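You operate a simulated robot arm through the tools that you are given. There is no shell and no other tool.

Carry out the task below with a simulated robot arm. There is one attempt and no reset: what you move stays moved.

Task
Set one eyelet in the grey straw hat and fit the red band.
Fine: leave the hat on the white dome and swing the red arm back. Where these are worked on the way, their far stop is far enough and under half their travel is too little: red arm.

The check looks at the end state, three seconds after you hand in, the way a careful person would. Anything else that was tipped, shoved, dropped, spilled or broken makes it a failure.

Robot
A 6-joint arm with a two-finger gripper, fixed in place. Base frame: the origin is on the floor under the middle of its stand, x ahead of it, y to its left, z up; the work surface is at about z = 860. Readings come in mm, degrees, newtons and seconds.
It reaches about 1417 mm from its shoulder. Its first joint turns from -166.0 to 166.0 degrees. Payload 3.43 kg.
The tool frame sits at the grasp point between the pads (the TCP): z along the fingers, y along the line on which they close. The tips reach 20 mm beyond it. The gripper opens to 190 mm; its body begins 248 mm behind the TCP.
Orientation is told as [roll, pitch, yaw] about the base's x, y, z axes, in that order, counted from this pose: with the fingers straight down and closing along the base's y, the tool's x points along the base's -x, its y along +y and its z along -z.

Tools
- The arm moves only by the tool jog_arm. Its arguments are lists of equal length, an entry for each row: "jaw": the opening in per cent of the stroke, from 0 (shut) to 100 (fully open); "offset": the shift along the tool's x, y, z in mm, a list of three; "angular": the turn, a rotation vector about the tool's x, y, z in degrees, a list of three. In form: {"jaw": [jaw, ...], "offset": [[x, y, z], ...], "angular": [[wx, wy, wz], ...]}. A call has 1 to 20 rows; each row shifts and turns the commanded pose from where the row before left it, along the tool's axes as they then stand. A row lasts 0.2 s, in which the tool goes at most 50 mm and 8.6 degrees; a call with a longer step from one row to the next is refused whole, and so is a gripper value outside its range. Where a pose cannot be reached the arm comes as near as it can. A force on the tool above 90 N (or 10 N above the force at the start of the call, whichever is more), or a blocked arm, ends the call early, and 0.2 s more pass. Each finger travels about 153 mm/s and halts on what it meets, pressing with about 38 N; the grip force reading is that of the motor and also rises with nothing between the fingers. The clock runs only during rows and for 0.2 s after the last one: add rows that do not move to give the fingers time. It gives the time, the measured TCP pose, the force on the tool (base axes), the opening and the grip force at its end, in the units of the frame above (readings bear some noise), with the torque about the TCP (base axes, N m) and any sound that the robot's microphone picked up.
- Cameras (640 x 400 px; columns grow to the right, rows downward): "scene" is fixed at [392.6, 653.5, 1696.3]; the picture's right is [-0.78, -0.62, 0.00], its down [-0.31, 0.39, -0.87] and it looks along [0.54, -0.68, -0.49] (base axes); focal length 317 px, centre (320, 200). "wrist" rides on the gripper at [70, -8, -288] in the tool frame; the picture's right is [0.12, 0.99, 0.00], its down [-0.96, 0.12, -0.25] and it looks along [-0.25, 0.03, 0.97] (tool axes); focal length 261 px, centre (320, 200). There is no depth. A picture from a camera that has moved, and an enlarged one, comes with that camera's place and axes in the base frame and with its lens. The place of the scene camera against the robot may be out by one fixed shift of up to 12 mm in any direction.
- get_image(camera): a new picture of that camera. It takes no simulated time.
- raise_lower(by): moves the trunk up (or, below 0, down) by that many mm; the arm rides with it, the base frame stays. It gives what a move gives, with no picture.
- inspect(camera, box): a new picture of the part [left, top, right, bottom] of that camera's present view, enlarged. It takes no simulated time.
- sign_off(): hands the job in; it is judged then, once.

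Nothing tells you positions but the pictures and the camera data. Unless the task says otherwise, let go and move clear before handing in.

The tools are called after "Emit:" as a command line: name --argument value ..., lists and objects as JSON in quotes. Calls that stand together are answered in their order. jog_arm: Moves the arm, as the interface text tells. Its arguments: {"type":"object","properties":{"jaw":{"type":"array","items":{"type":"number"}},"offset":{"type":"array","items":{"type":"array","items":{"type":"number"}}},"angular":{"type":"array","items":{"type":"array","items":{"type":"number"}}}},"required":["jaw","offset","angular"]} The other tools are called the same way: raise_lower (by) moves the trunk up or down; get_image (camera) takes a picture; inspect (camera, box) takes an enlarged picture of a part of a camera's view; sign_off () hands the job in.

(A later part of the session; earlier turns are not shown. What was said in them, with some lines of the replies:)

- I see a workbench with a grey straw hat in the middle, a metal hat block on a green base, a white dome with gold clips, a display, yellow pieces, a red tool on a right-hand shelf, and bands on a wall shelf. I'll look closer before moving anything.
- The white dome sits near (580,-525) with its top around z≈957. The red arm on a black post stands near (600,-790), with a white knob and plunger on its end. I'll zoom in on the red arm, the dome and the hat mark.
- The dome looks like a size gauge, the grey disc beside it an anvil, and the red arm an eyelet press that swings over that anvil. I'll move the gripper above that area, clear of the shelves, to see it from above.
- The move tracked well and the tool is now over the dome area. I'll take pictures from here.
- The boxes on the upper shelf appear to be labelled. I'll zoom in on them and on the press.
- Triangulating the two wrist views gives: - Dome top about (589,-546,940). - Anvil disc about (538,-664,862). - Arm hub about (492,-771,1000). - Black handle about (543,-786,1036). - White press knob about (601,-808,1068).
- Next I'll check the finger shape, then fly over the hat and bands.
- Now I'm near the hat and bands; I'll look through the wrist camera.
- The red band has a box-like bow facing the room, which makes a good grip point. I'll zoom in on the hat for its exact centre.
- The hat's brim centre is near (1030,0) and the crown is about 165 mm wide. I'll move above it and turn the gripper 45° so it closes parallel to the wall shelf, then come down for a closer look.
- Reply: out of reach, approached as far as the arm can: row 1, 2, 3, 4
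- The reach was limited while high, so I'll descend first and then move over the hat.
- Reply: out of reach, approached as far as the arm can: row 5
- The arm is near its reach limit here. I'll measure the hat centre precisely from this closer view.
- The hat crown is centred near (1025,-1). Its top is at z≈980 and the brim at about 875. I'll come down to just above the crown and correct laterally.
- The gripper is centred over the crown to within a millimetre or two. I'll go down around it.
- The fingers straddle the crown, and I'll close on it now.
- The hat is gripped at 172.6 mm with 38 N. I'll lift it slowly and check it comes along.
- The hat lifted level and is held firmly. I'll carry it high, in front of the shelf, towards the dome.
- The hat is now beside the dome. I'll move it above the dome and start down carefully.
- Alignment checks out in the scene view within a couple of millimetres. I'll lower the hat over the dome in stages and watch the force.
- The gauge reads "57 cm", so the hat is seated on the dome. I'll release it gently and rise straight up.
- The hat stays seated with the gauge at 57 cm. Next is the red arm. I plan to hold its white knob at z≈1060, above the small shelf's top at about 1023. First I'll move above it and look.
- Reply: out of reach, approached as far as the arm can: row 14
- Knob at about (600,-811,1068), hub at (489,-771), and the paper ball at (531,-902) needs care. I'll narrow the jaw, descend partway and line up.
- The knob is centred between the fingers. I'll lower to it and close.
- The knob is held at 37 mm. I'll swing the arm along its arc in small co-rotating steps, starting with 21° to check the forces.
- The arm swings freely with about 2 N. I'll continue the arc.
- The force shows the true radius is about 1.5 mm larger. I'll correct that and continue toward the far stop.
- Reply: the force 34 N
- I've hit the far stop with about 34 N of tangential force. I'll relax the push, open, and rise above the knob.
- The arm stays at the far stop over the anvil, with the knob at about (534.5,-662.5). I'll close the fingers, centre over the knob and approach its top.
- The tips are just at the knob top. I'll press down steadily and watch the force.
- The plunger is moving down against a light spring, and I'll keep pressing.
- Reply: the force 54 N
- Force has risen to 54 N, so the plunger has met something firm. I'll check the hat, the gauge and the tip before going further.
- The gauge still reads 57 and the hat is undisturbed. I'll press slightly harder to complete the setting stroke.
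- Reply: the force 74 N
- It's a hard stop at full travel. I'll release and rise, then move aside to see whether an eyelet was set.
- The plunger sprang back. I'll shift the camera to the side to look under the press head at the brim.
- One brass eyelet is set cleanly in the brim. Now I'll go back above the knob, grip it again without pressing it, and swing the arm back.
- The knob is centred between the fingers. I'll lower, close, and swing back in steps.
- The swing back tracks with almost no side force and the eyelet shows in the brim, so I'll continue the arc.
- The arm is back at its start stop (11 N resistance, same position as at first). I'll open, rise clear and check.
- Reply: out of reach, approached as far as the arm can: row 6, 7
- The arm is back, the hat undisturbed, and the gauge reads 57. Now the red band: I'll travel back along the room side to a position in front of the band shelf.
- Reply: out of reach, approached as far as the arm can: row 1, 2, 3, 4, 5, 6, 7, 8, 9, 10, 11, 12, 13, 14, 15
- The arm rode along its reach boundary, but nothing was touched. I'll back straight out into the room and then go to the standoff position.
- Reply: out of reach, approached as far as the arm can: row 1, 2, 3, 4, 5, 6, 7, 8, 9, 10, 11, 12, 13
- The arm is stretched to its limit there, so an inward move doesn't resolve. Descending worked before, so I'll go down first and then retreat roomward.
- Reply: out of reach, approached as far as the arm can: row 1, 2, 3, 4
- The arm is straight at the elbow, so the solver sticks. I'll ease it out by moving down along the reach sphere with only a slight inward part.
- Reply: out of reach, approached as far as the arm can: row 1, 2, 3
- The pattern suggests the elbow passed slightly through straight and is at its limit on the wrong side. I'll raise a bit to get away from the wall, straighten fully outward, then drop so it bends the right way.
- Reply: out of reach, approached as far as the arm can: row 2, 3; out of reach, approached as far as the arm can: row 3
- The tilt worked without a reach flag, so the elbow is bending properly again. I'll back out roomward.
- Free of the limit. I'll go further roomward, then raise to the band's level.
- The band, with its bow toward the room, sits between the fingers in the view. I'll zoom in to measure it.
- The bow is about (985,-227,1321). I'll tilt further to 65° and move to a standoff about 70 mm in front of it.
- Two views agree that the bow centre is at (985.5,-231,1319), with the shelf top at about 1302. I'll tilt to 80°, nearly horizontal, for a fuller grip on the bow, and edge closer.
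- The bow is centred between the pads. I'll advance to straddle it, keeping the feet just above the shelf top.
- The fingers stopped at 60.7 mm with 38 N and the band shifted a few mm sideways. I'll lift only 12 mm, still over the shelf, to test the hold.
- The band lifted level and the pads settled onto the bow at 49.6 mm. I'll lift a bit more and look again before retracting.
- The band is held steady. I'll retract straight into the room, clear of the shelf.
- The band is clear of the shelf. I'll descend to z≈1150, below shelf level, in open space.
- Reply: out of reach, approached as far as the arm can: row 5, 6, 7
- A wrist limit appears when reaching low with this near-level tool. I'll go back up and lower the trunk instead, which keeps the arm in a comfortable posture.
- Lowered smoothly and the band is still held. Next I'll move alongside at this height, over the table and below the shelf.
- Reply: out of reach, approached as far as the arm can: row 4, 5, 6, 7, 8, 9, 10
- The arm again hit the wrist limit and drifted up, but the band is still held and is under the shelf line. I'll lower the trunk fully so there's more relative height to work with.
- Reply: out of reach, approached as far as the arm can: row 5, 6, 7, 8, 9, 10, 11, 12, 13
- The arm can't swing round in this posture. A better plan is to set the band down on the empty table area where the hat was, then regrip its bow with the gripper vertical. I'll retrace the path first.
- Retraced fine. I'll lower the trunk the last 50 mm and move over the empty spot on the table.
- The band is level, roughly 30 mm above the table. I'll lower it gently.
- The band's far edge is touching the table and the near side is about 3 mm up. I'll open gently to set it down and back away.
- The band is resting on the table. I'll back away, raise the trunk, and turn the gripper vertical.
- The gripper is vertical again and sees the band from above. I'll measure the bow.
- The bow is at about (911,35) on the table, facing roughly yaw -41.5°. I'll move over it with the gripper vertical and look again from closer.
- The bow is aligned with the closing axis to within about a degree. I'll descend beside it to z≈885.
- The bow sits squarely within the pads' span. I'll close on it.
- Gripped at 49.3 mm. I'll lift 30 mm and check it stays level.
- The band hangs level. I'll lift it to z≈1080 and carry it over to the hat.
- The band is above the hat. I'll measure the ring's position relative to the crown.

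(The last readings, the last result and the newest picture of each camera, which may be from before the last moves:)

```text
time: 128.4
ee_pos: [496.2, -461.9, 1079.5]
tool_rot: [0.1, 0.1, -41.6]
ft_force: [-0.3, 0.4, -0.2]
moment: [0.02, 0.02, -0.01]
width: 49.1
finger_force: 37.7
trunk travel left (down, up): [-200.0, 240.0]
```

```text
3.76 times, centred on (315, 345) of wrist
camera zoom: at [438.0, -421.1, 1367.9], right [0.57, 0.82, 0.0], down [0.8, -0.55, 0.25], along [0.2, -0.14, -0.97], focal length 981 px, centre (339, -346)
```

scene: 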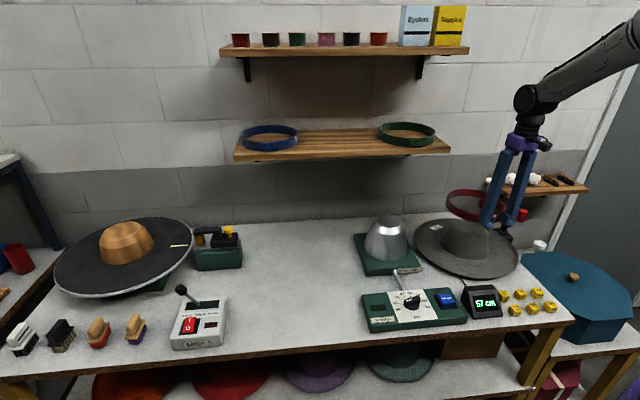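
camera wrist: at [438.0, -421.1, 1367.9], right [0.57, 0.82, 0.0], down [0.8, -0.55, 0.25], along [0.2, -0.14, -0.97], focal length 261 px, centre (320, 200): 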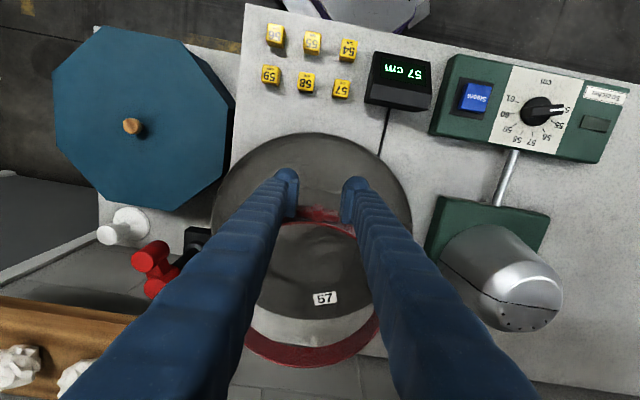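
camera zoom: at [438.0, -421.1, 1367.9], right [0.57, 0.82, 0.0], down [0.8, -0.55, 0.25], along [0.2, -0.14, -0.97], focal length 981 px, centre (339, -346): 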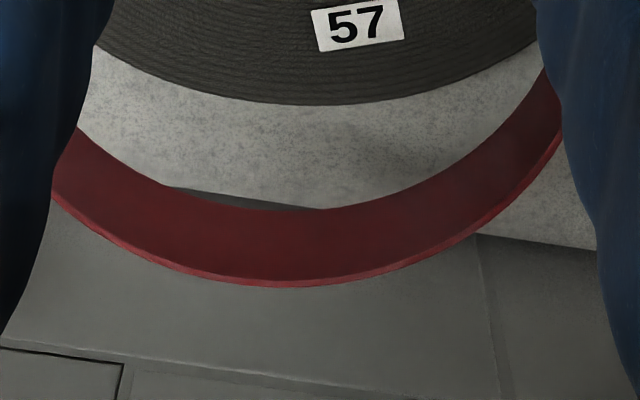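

A ten-point circle fit puts the ring centre at (592,-550), level, radius about 101.6 mm. The crown is at about (589,-544.5). I'll shift the ring onto the crown axis and lower to just above the crown top.

Emit:
jog_arm --jaw '[15, 15, 15, 15, 15]' --offset '[[5.9, 2.1, 0], [0, 0, 25], [0, 0, 25], [0, 0, 15], [0, 0, 0]]' --angular '[[0, 0, 0], [0, 0, 0], [0, 0, 0], [0, 0, 0], [0, 0, 0]]'

Emit:
inspect --camera "wrist" --box '[230, 150, 410, 400]'

Emit:
inspect --camera "wrist" --box '[270, 190, 360, 270]'

Emit:
inspect --camera "scene" --box '[410, 160, 530, 290]'

```text
time: 129.6
ee_pos: [493.4, -455.7, 1015.4]
tool_rot: [0.0, 0.1, -41.5]
ft_force: [-0.1, 1.3, -0.2]
moment: [0.0, 0.04, 0.01]
width: 48.8
finger_force: 37.9
trunk travel left (down, up): [-200.0, 240.0]
```

```text
1.60 times, centred on (320, 275) of wrist
camera zoom: at [434.8, -415.7, 1303.4], right [0.57, 0.82, 0.0], down [0.8, -0.55, 0.25], along [0.2, -0.14, -0.97], focal length 417 px, centre (320, 80)
```

zoom: 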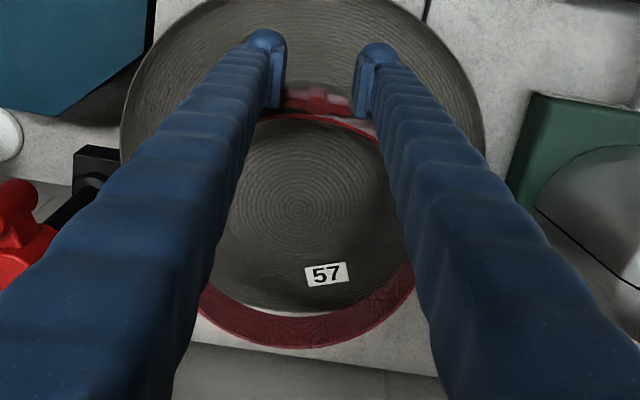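

```text
5.00 times, centred on (315, 230) of wrist
camera zoom: at [434.8, -415.7, 1303.4], right [0.57, 0.82, 0.0], down [0.8, -0.55, 0.25], along [0.2, -0.14, -0.97], focal length 1303 px, centre (345, 50)
```

zoom: 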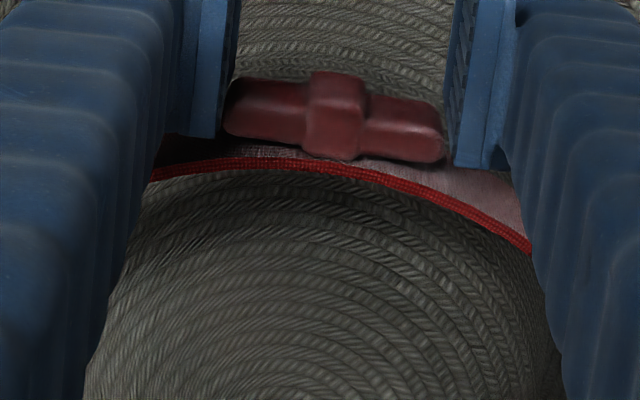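

```text
3.08 times, centred on (470, 225) of scene
camera zoom: at [392.6, 653.5, 1696.3], right [-0.78, -0.62, 0.0], down [-0.31, 0.39, -0.87], along [0.54, -0.68, -0.49], focal length 975 px, centre (-142, 123)
```

zoom: 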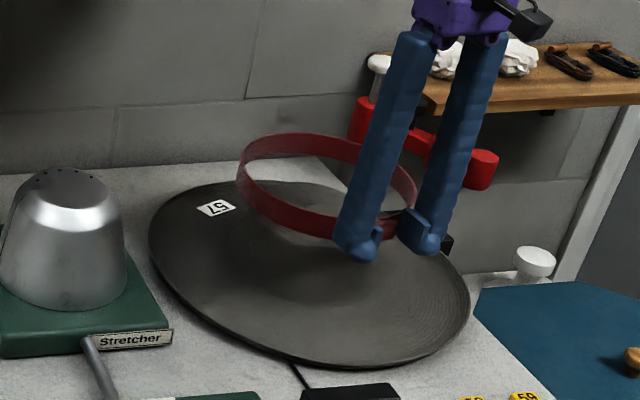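

The ring is centred on the crown within about 2 mm. I'll lower it over the crown in stages.

Emit:
jog_arm --jaw '[15, 15, 15, 15, 15]' --offset '[[0.5, 0.5, 20], [0, 0, 20], [0, 0, 20], [0, 0, 15], [0, 0, 0]]' --angular '[[0, 0, 0], [0, 0, 0], [0, 0, 0], [0, 0, 0], [0, 0, 0]]'

Emit:
inspect --camera "wrist" --box '[230, 150, 410, 400]'

Emit:
inspect --camera "scene" --box '[410, 160, 530, 290]'

```text
time: 130.8
ee_pos: [492.4, -455.6, 941.0]
tool_rot: [0.0, -0.1, -41.4]
ft_force: [-0.1, -0.3, -0.4]
moment: [0.03, 0.04, 0.0]
width: 49.2
finger_force: 38.1
trunk travel left (down, up): [-200.0, 240.0]
```

```text
1.60 times, centred on (320, 275) of wrist
camera zoom: at [434.5, -415.0, 1228.4], right [0.57, 0.82, 0.0], down [0.8, -0.55, 0.25], along [0.2, -0.14, -0.97], focal length 417 px, centre (320, 80)
```

zoom: 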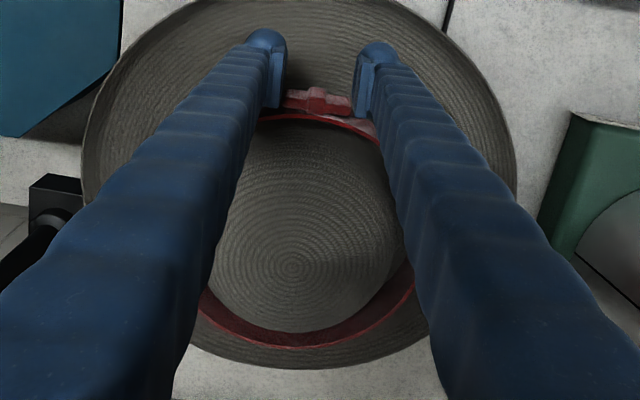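

```text
3.08 times, centred on (470, 225) of scene
camera zoom: at [392.6, 653.5, 1696.3], right [-0.78, -0.62, 0.0], down [-0.31, 0.39, -0.87], along [0.54, -0.68, -0.49], focal length 975 px, centre (-142, 123)
```

zoom: 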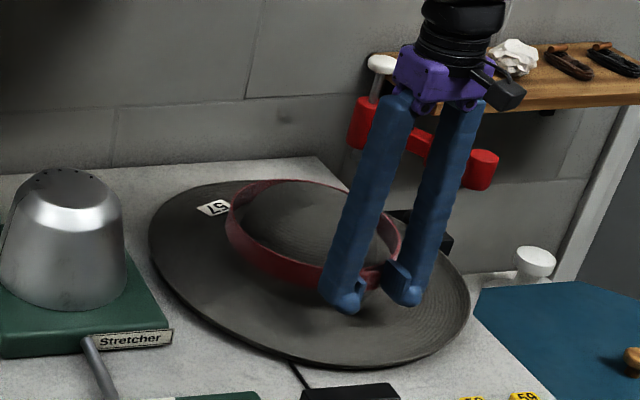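

The crown has passed through the ring without contact. I'll continue down in smaller steps.

Emit:
jog_arm --jaw '[15, 15, 15, 15]' --offset '[[0, 0, 10], [0, 0, 10], [0, 0, 6], [0, 0, 0]]' --angular '[[0, 0, 0], [0, 0, 0], [0, 0, 0], [0, 0, 0]]'

Emit:
inspect --camera "wrist" --box '[230, 150, 410, 400]'

Emit:
inspect --camera "scene" --box '[410, 190, 530, 290]'

```text
time: 131.8
ee_pos: [493.6, -454.0, 914.5]
tool_rot: [0.1, 0.1, -41.4]
ft_force: [0.7, -0.2, -1.3]
moment: [0.05, 0.0, 0.02]
width: 48.7
finger_force: 37.8
trunk travel left (down, up): [-200.0, 240.0]
```

```text
1.60 times, centred on (320, 275) of wrist
camera zoom: at [434.6, -415.3, 1202.6], right [0.57, 0.82, 0.0], down [0.8, -0.55, 0.25], along [0.2, -0.14, -0.97], focal length 417 px, centre (320, 80)
```

zoom: 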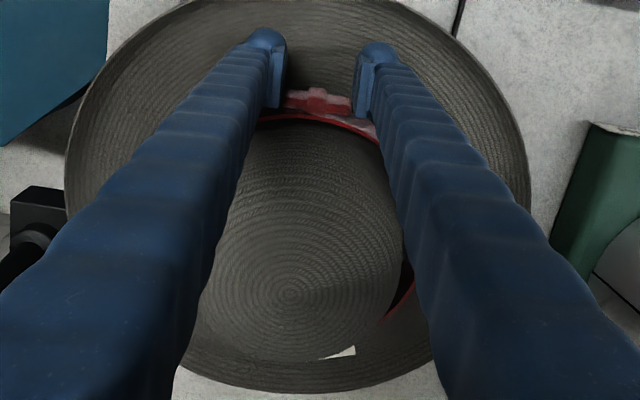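

```text
4.00 times, centred on (470, 240) of scene
camera zoom: at [392.6, 653.5, 1696.3], right [-0.78, -0.62, 0.0], down [-0.31, 0.39, -0.87], along [0.54, -0.68, -0.49], focal length 1268 px, centre (-280, 40)
```

zoom: 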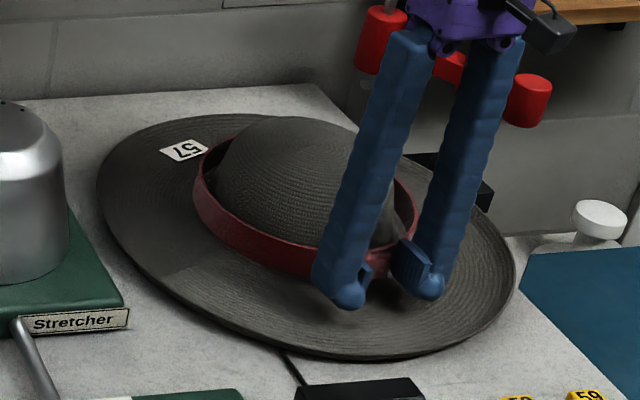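

Emit:
jog_arm --jaw '[15, 15, 15, 15]' --offset '[[0, 0, 4], [0, 0, 3], [0, 0, 2], [0, 0, 0]]' --angular '[[0, 0, 0], [0, 0, 0], [0, 0, 0], [0, 0, 0]]'

Emit:
inspect --camera "scene" --box '[430, 200, 510, 270]'

```text
time: 132.8
ee_pos: [493.4, -456.0, 906.3]
tool_rot: [0.0, 0.0, -41.5]
ft_force: [0.7, -0.1, -0.7]
moment: [0.02, 0.04, 0.03]
width: 48.9
finger_force: 38.0
trunk travel left (down, up): [-200.0, 240.0]
```

```text
5.71 times, centred on (470, 235) of scene
camera zoom: at [392.6, 653.5, 1696.3], right [-0.78, -0.62, 0.0], down [-0.31, 0.39, -0.87], along [0.54, -0.68, -0.49], focal length 1811 px, centre (-537, 0)
```

zoom: 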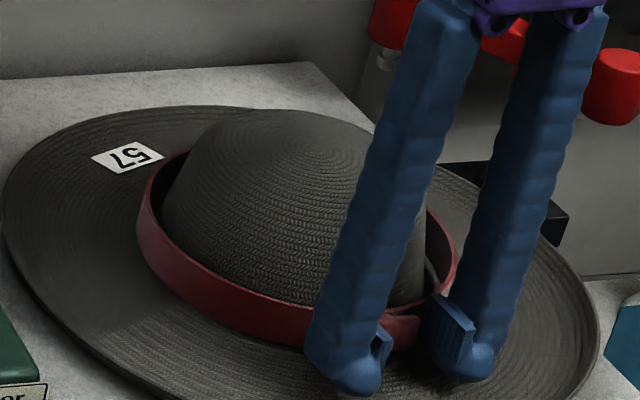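

Emit:
jog_arm --jaw '[15, 15, 15, 15]' --offset '[[0, 0, 2], [0, 0, 2], [0, 0, 0], [0, 0, 0]]' --angular '[[0, 0, 0], [0, 0, 0], [0, 0, 0], [0, 0, 0]]'

Emit:
inspect --camera "scene" --box '[430, 200, 510, 270]'

Emit:
inspect --camera "wrist" --box '[260, 140, 380, 240]'

```text
time: 133.8
ee_pos: [493.5, -455.6, 902.3]
tool_rot: [0.0, 0.0, -41.5]
ft_force: [-0.2, 0.4, -0.6]
moment: [0.02, 0.0, 0.03]
width: 48.6
finger_force: 37.8
trunk travel left (down, up): [-200.0, 240.0]
```

```text
5.71 times, centred on (470, 235) of scene
camera zoom: at [392.6, 653.5, 1696.3], right [-0.78, -0.62, 0.0], down [-0.31, 0.39, -0.87], along [0.54, -0.68, -0.49], focal length 1811 px, centre (-537, 0)
```

zoom: 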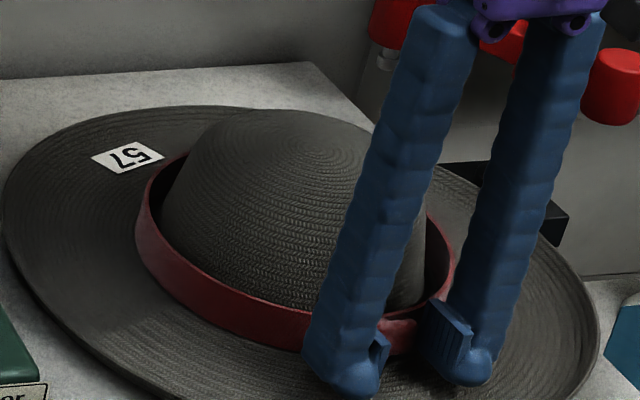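

```text
4.00 times, centred on (320, 190) of wrist
camera zoom: at [434.9, -415.2, 1190.1], right [0.57, 0.82, 0.0], down [0.8, -0.55, 0.25], along [0.2, -0.14, -0.97], focal length 1043 px, centre (320, 240)
```

zoom: 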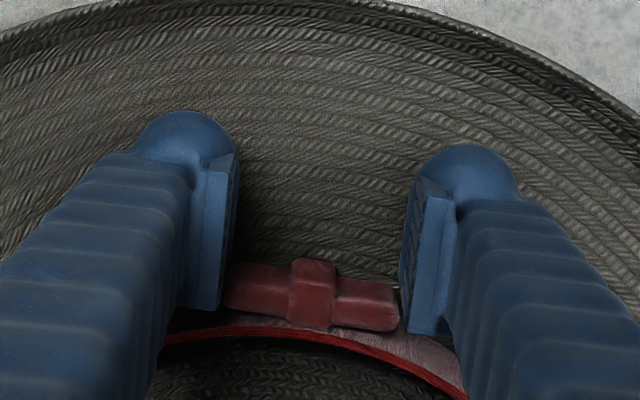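

Emit:
jog_arm --jaw '[15, 15, 15, 15]' --offset '[[0, 0, 1.5], [0, 0, 1.5], [0, 0, 1], [0, 0, 0]]' --angular '[[0, 0, 0], [0, 0, 0], [0, 0, 0], [0, 0, 0]]'

Emit:
inspect --camera "scene" --box '[430, 200, 510, 270]'

```text
time: 134.8
ee_pos: [493.5, -455.2, 899.9]
tool_rot: [0.1, -0.2, -41.5]
ft_force: [-1.1, 3.3, 37.9]
moment: [-0.7, -1.07, 0.18]
width: 49.4
finger_force: 38.3
trunk travel left (down, up): [-200.0, 240.0]
```

```text
5.71 times, centred on (470, 235) of scene
camera zoom: at [392.6, 653.5, 1696.3], right [-0.78, -0.62, 0.0], down [-0.31, 0.39, -0.87], along [0.54, -0.68, -0.49], focal length 1811 px, centre (-537, 0)
```

zoom: 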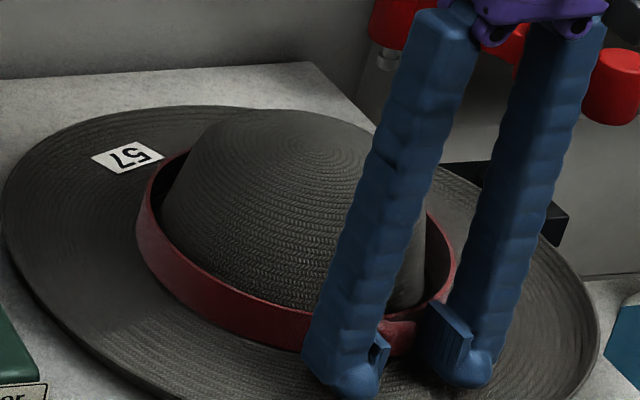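

The band is on the brim (contact at 38 N). I'll ease off the pressure, open, slide outward, and lift away.

Emit:
jog_arm --jaw '[15, 15, 22, 27, 33, 40, 48, 48, 48, 48]' --offset '[[0, 0, -1.5], [0, 0, -0.7], [0, 0, 0], [0, 0, 0], [0, 0, 0], [0, 0, 0], [0, 0, 0], [8, 0, -1], [12, 0, -2], [0, 0, 0]]' --angular '[[0, 0, 0], [0, 0, 0], [0, 0, 0], [0, 0, 0], [0, 0, 0], [0, 0, 0], [0, 0, 0], [0, 0, 0], [0, 0, 0], [0, 0, 0]]'

Emit:
inspect --camera "scene" --box '[430, 200, 510, 270]'

Emit:
inspect --camera "wrist" --box '[220, 140, 420, 400]'

```text
time: 137.0
ee_pos: [478.2, -440.8, 904.0]
tool_rot: [-0.1, -0.1, -41.6]
ft_force: [-0.8, -0.5, 0.4]
moment: [-0.05, 0.02, 0.01]
width: 91.0
finger_force: 0.2
trunk travel left (down, up): [-200.0, 240.0]
```

```text
5.71 times, centred on (470, 235) of scene
camera zoom: at [392.6, 653.5, 1696.3], right [-0.78, -0.62, 0.0], down [-0.31, 0.39, -0.87], along [0.54, -0.68, -0.49], focal length 1811 px, centre (-537, 0)
```

zoom: 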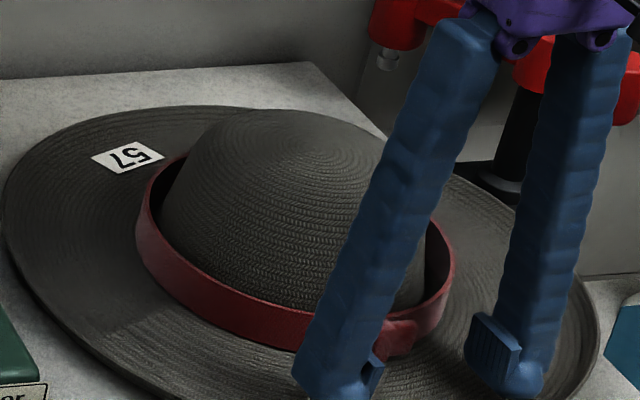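

```text
1.54 times, centred on (320, 270) of wrist
camera zoom: at [419.8, -402.1, 1190.9], right [0.57, 0.82, 0.0], down [0.8, -0.55, 0.25], along [0.2, -0.14, -0.97], focal length 401 px, centre (320, 92)
```

zoom: 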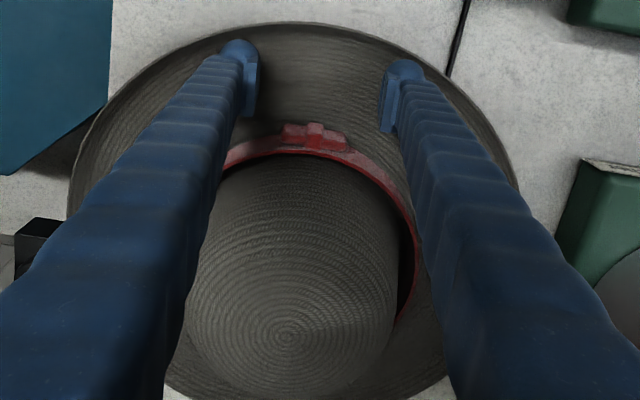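

Released. I'll rise straight up well clear and look at the band from above.

Emit:
jog_arm --jaw '[48, 48, 48, 48, 48, 48, 48, 48]' --offset '[[3, 0, -10], [3, 0, -30], [0, 0, -40], [0, 0, -40], [0, 0, -40], [0, 0, -40], [0, 0, -40], [0, 0, 0]]' --angular '[[0, 0, 0], [0, 0, 0], [0, 0, 0], [0, 0, 0], [0, 0, 0], [0, 0, 0], [0, 0, 0], [0, 0, 0]]'

Emit:
get_image --camera "wrist"

Emit:
inspect --camera "scene" --box '[405, 190, 535, 290]'

Emit:
get_image --camera "scene"

```text
time: 138.8
ee_pos: [473.8, -439.4, 1143.7]
tool_rot: [0.1, 0.0, -41.5]
ft_force: [0.2, -0.2, -0.5]
moment: [-0.07, -0.01, -0.03]
width: 91.3
finger_force: 0.1
trunk travel left (down, up): [-200.0, 240.0]
```

```text
taken
camera wrist: at [416.1, -398.2, 1430.9], right [0.57, 0.82, 0.0], down [0.8, -0.55, 0.25], along [0.2, -0.14, -0.97], focal length 261 px, centre (320, 200)
```

wrist: 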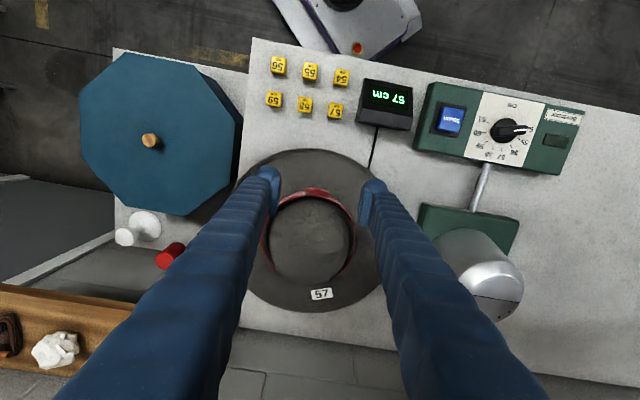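

```text
4.00 times, centred on (470, 240) of scene
camera zoom: at [392.6, 653.5, 1696.3], right [-0.78, -0.62, 0.0], down [-0.31, 0.39, -0.87], along [0.54, -0.68, -0.49], focal length 1268 px, centre (-280, 40)
```

zoom: 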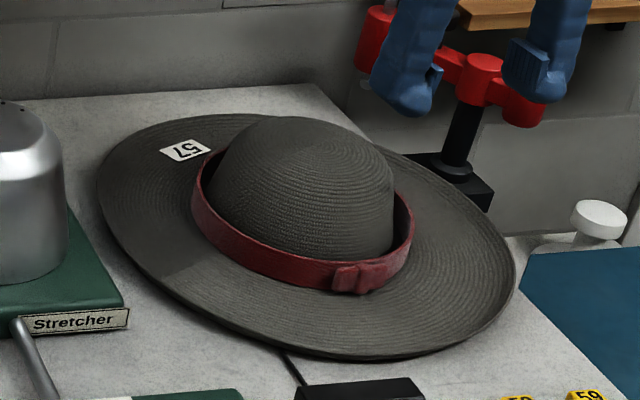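

```text
taken
```

scene: 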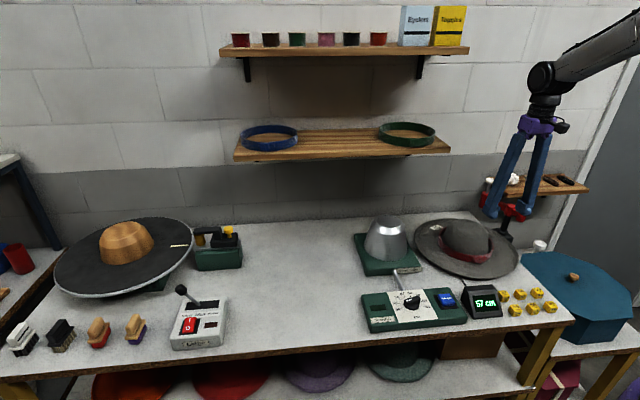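

The band sits around the crown. I'll check its seating all round.

Emit:
inspect --camera "scene" --box '[440, 210, 510, 265]'

Emit:
inspect --camera "wrist" --box '[240, 150, 390, 320]'

```text
7.27 times, centred on (475, 238) of scene
camera zoom: at [392.6, 653.5, 1696.3], right [-0.78, -0.62, 0.0], down [-0.31, 0.39, -0.87], along [0.54, -0.68, -0.49], focal length 2305 px, centre (-807, -73)
```

zoom: 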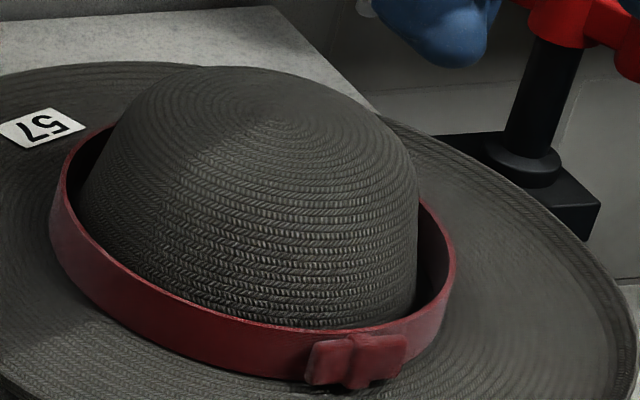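

```text
2.35 times, centred on (315, 235) of wrist
camera zoom: at [416.1, -398.2, 1430.9], right [0.57, 0.82, 0.0], down [0.8, -0.55, 0.25], along [0.2, -0.14, -0.97], focal length 613 px, centre (332, 118)
```

zoom: 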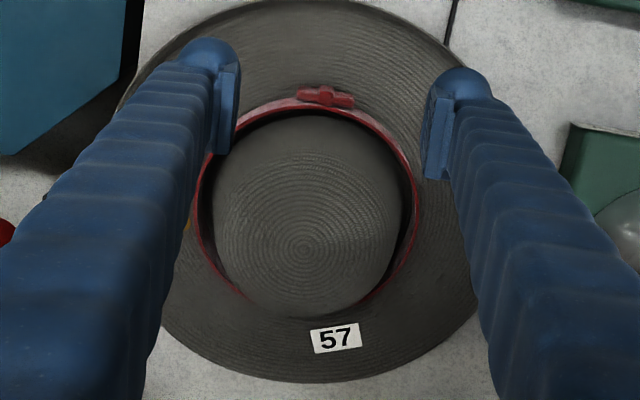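

Emit:
inspect --camera "wrist" --box '[255, 180, 365, 290]'

```text
3.64 times, centred on (310, 235) of wrist
camera zoom: at [416.1, -398.2, 1430.9], right [0.57, 0.82, 0.0], down [0.8, -0.55, 0.25], along [0.2, -0.14, -0.97], focal length 948 px, centre (356, 73)
```

zoom: 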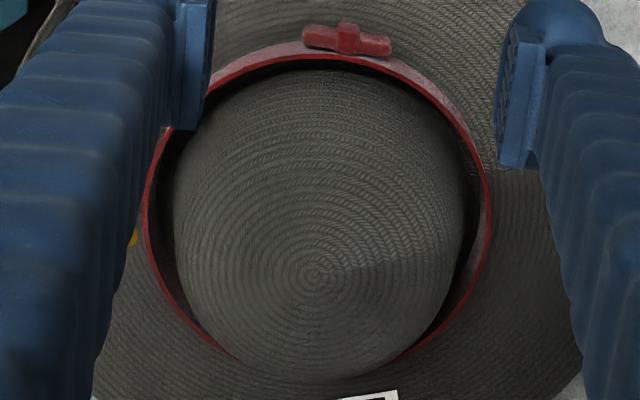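

The ring fit shows the band level (top rim at about 912) and centred on the crown at (590,-544). I'll move the gripper well clear and do a final check of everything.

Emit:
jog_arm --jaw '[48, 48, 48, 48, 48, 48, 48]' --offset '[[20.2, 24.4, -17.7], [20.2, 24.4, -17.7], [20.2, 24.4, -17.7], [20.2, 24.4, -17.7], [20.2, 24.4, -17.7], [20.2, 24.4, -17.7], [0, 0, 0]]' --angular '[[0, 0, 0], [0, 0, 0], [0, 0, 0], [0, 0, 0], [0, 0, 0], [0, 0, 0], [0, 0, 0]]'

Emit:
get_image --camera "scene"

Emit:
get_image --camera "wrist"

Emit:
inspect --camera "scene" --box '[400, 160, 560, 320]'

```text
time: 140.4
ee_pos: [480.2, -247.5, 1248.1]
tool_rot: [-0.1, 0.0, -41.6]
ft_force: [0.1, -0.1, 0.1]
moment: [-0.12, -0.02, 0.03]
width: 90.8
finger_force: 0.1
trunk travel left (down, up): [-200.0, 240.0]
```

```text
taken
```

scene: 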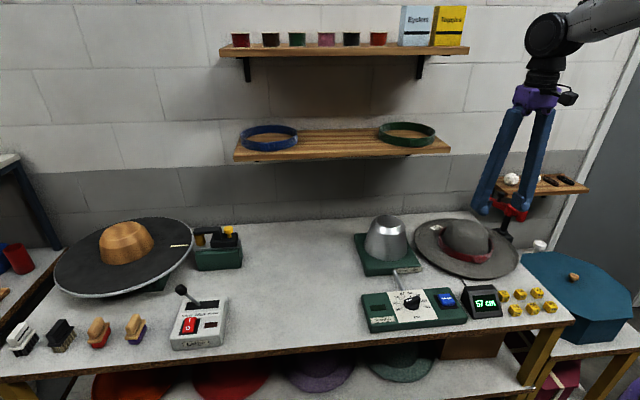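

```text
taken
camera wrist: at [422.0, -206.8, 1537.0], right [0.57, 0.82, 0.0], down [0.8, -0.55, 0.25], along [0.2, -0.14, -0.97], focal length 261 px, centre (320, 200)
```

wrist: 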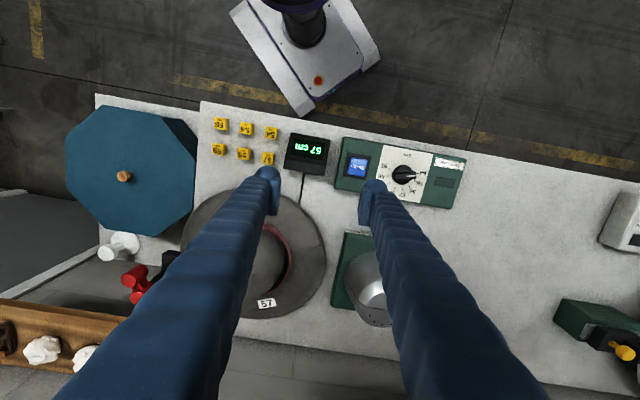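

```text
2.50 times, centred on (480, 240) of scene
camera zoom: at [392.6, 653.5, 1696.3], right [-0.78, -0.62, 0.0], down [-0.31, 0.39, -0.87], along [0.54, -0.68, -0.49], focal length 792 px, centre (-80, 100)
```

zoom: 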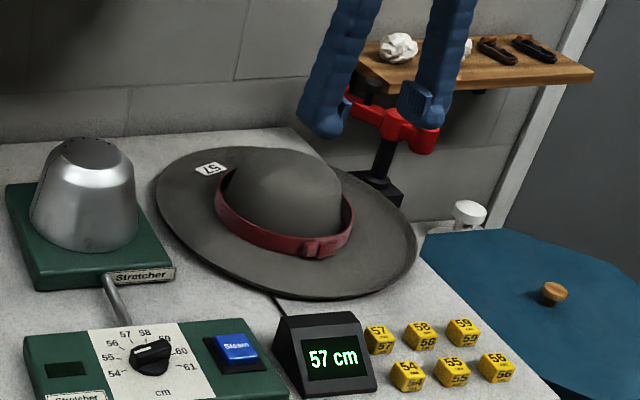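

Almost everything is visible and in order. The gripper hides the red arm, so I'll shift it aside for one last look at that.

Emit:
jog_arm --jaw '[48, 48, 48, 48, 48, 48]' --offset '[[10, 38, 0], [10, 38, 0], [10, 38, 0], [10, 38, 0], [10, 38, 0], [0, 0, 0]]' --angular '[[0, 0, 0], [0, 0, 0], [0, 0, 0], [0, 0, 0], [0, 0, 0], [0, 0, 0]]'

Emit:
get_image --camera "scene"

Emit:
inspect --camera "scene" --box '[430, 150, 570, 270]'

Emit:
get_image --camera "wrist"

```text
time: 141.8
ee_pos: [569.2, -73.6, 1250.2]
tool_rot: [0.0, 0.1, -41.6]
ft_force: [0.7, 0.2, 0.3]
moment: [-0.06, -0.01, 0.0]
width: 91.2
finger_force: 0.0
trunk travel left (down, up): [-200.0, 240.0]
```

```text
taken
```

scene: 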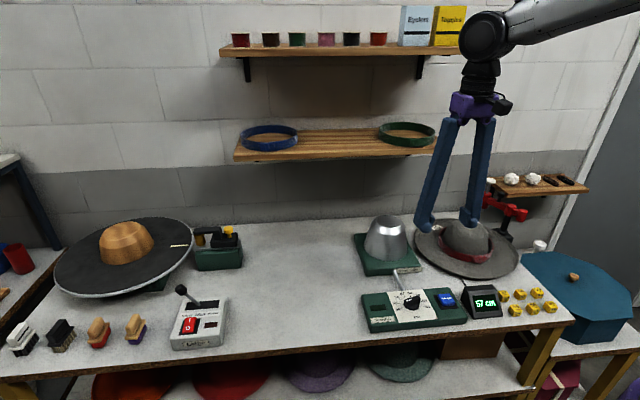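

```text
3.33 times, centred on (500, 210) of scene
camera zoom: at [392.6, 653.5, 1696.3], right [-0.78, -0.62, 0.0], down [-0.31, 0.39, -0.87], along [0.54, -0.68, -0.49], focal length 1056 px, centre (-280, 167)
```

zoom: 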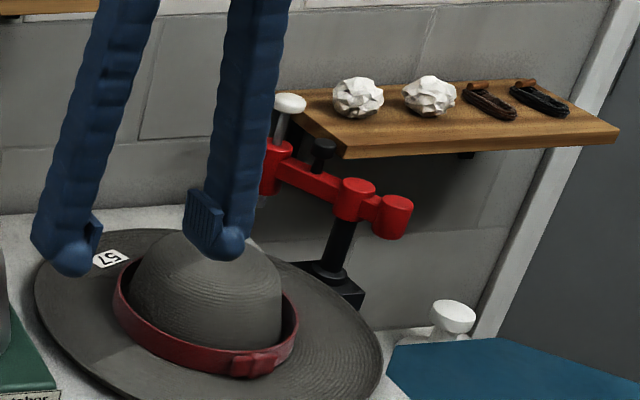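

```text
taken
camera wrist: at [510.8, -32.5, 1537.7], right [0.57, 0.82, 0.0], down [0.8, -0.55, 0.25], along [0.2, -0.14, -0.97], focal length 261 px, centre (320, 200)
```

wrist: 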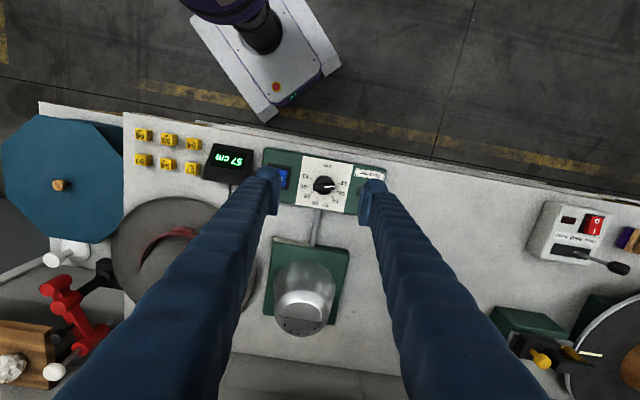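

The hat is seated on the white dome (gauge at 57 cm) with one eyelet in the brim, and the red band sits around the crown. The red arm is back at its start, nothing else has moved, and the gripper is clear, so I'm handing in.

Emit:
sign_off

```text
The job is handed in.
```

The grey straw hat now has one brass eyelet in its brim and the red band fitted round its crown. I've handed the job in, and the result of the check hasn't come back.

- **Hat:** it is on the white dome, and the gauge reads 57 cm, matching its label.
- **Eyelet:** I swung the red arm to its far stop, pressed once, and saw one eyelet afterwards. I then swung the arm back to where it started.
- **Band:** it looks level and centred in the last views, resting on the brim. The back of the band is hidden behind the crown, so I judged that side by measurement only.
- **Extra step:** the arm couldn't reach the hat holding the band the way it came off the shelf. I set the band down on the empty table, took hold of its bow again from above, and then fitted it.

Nothing else looks moved, tipped or dropped, and the gripper is empty and clear of everything.
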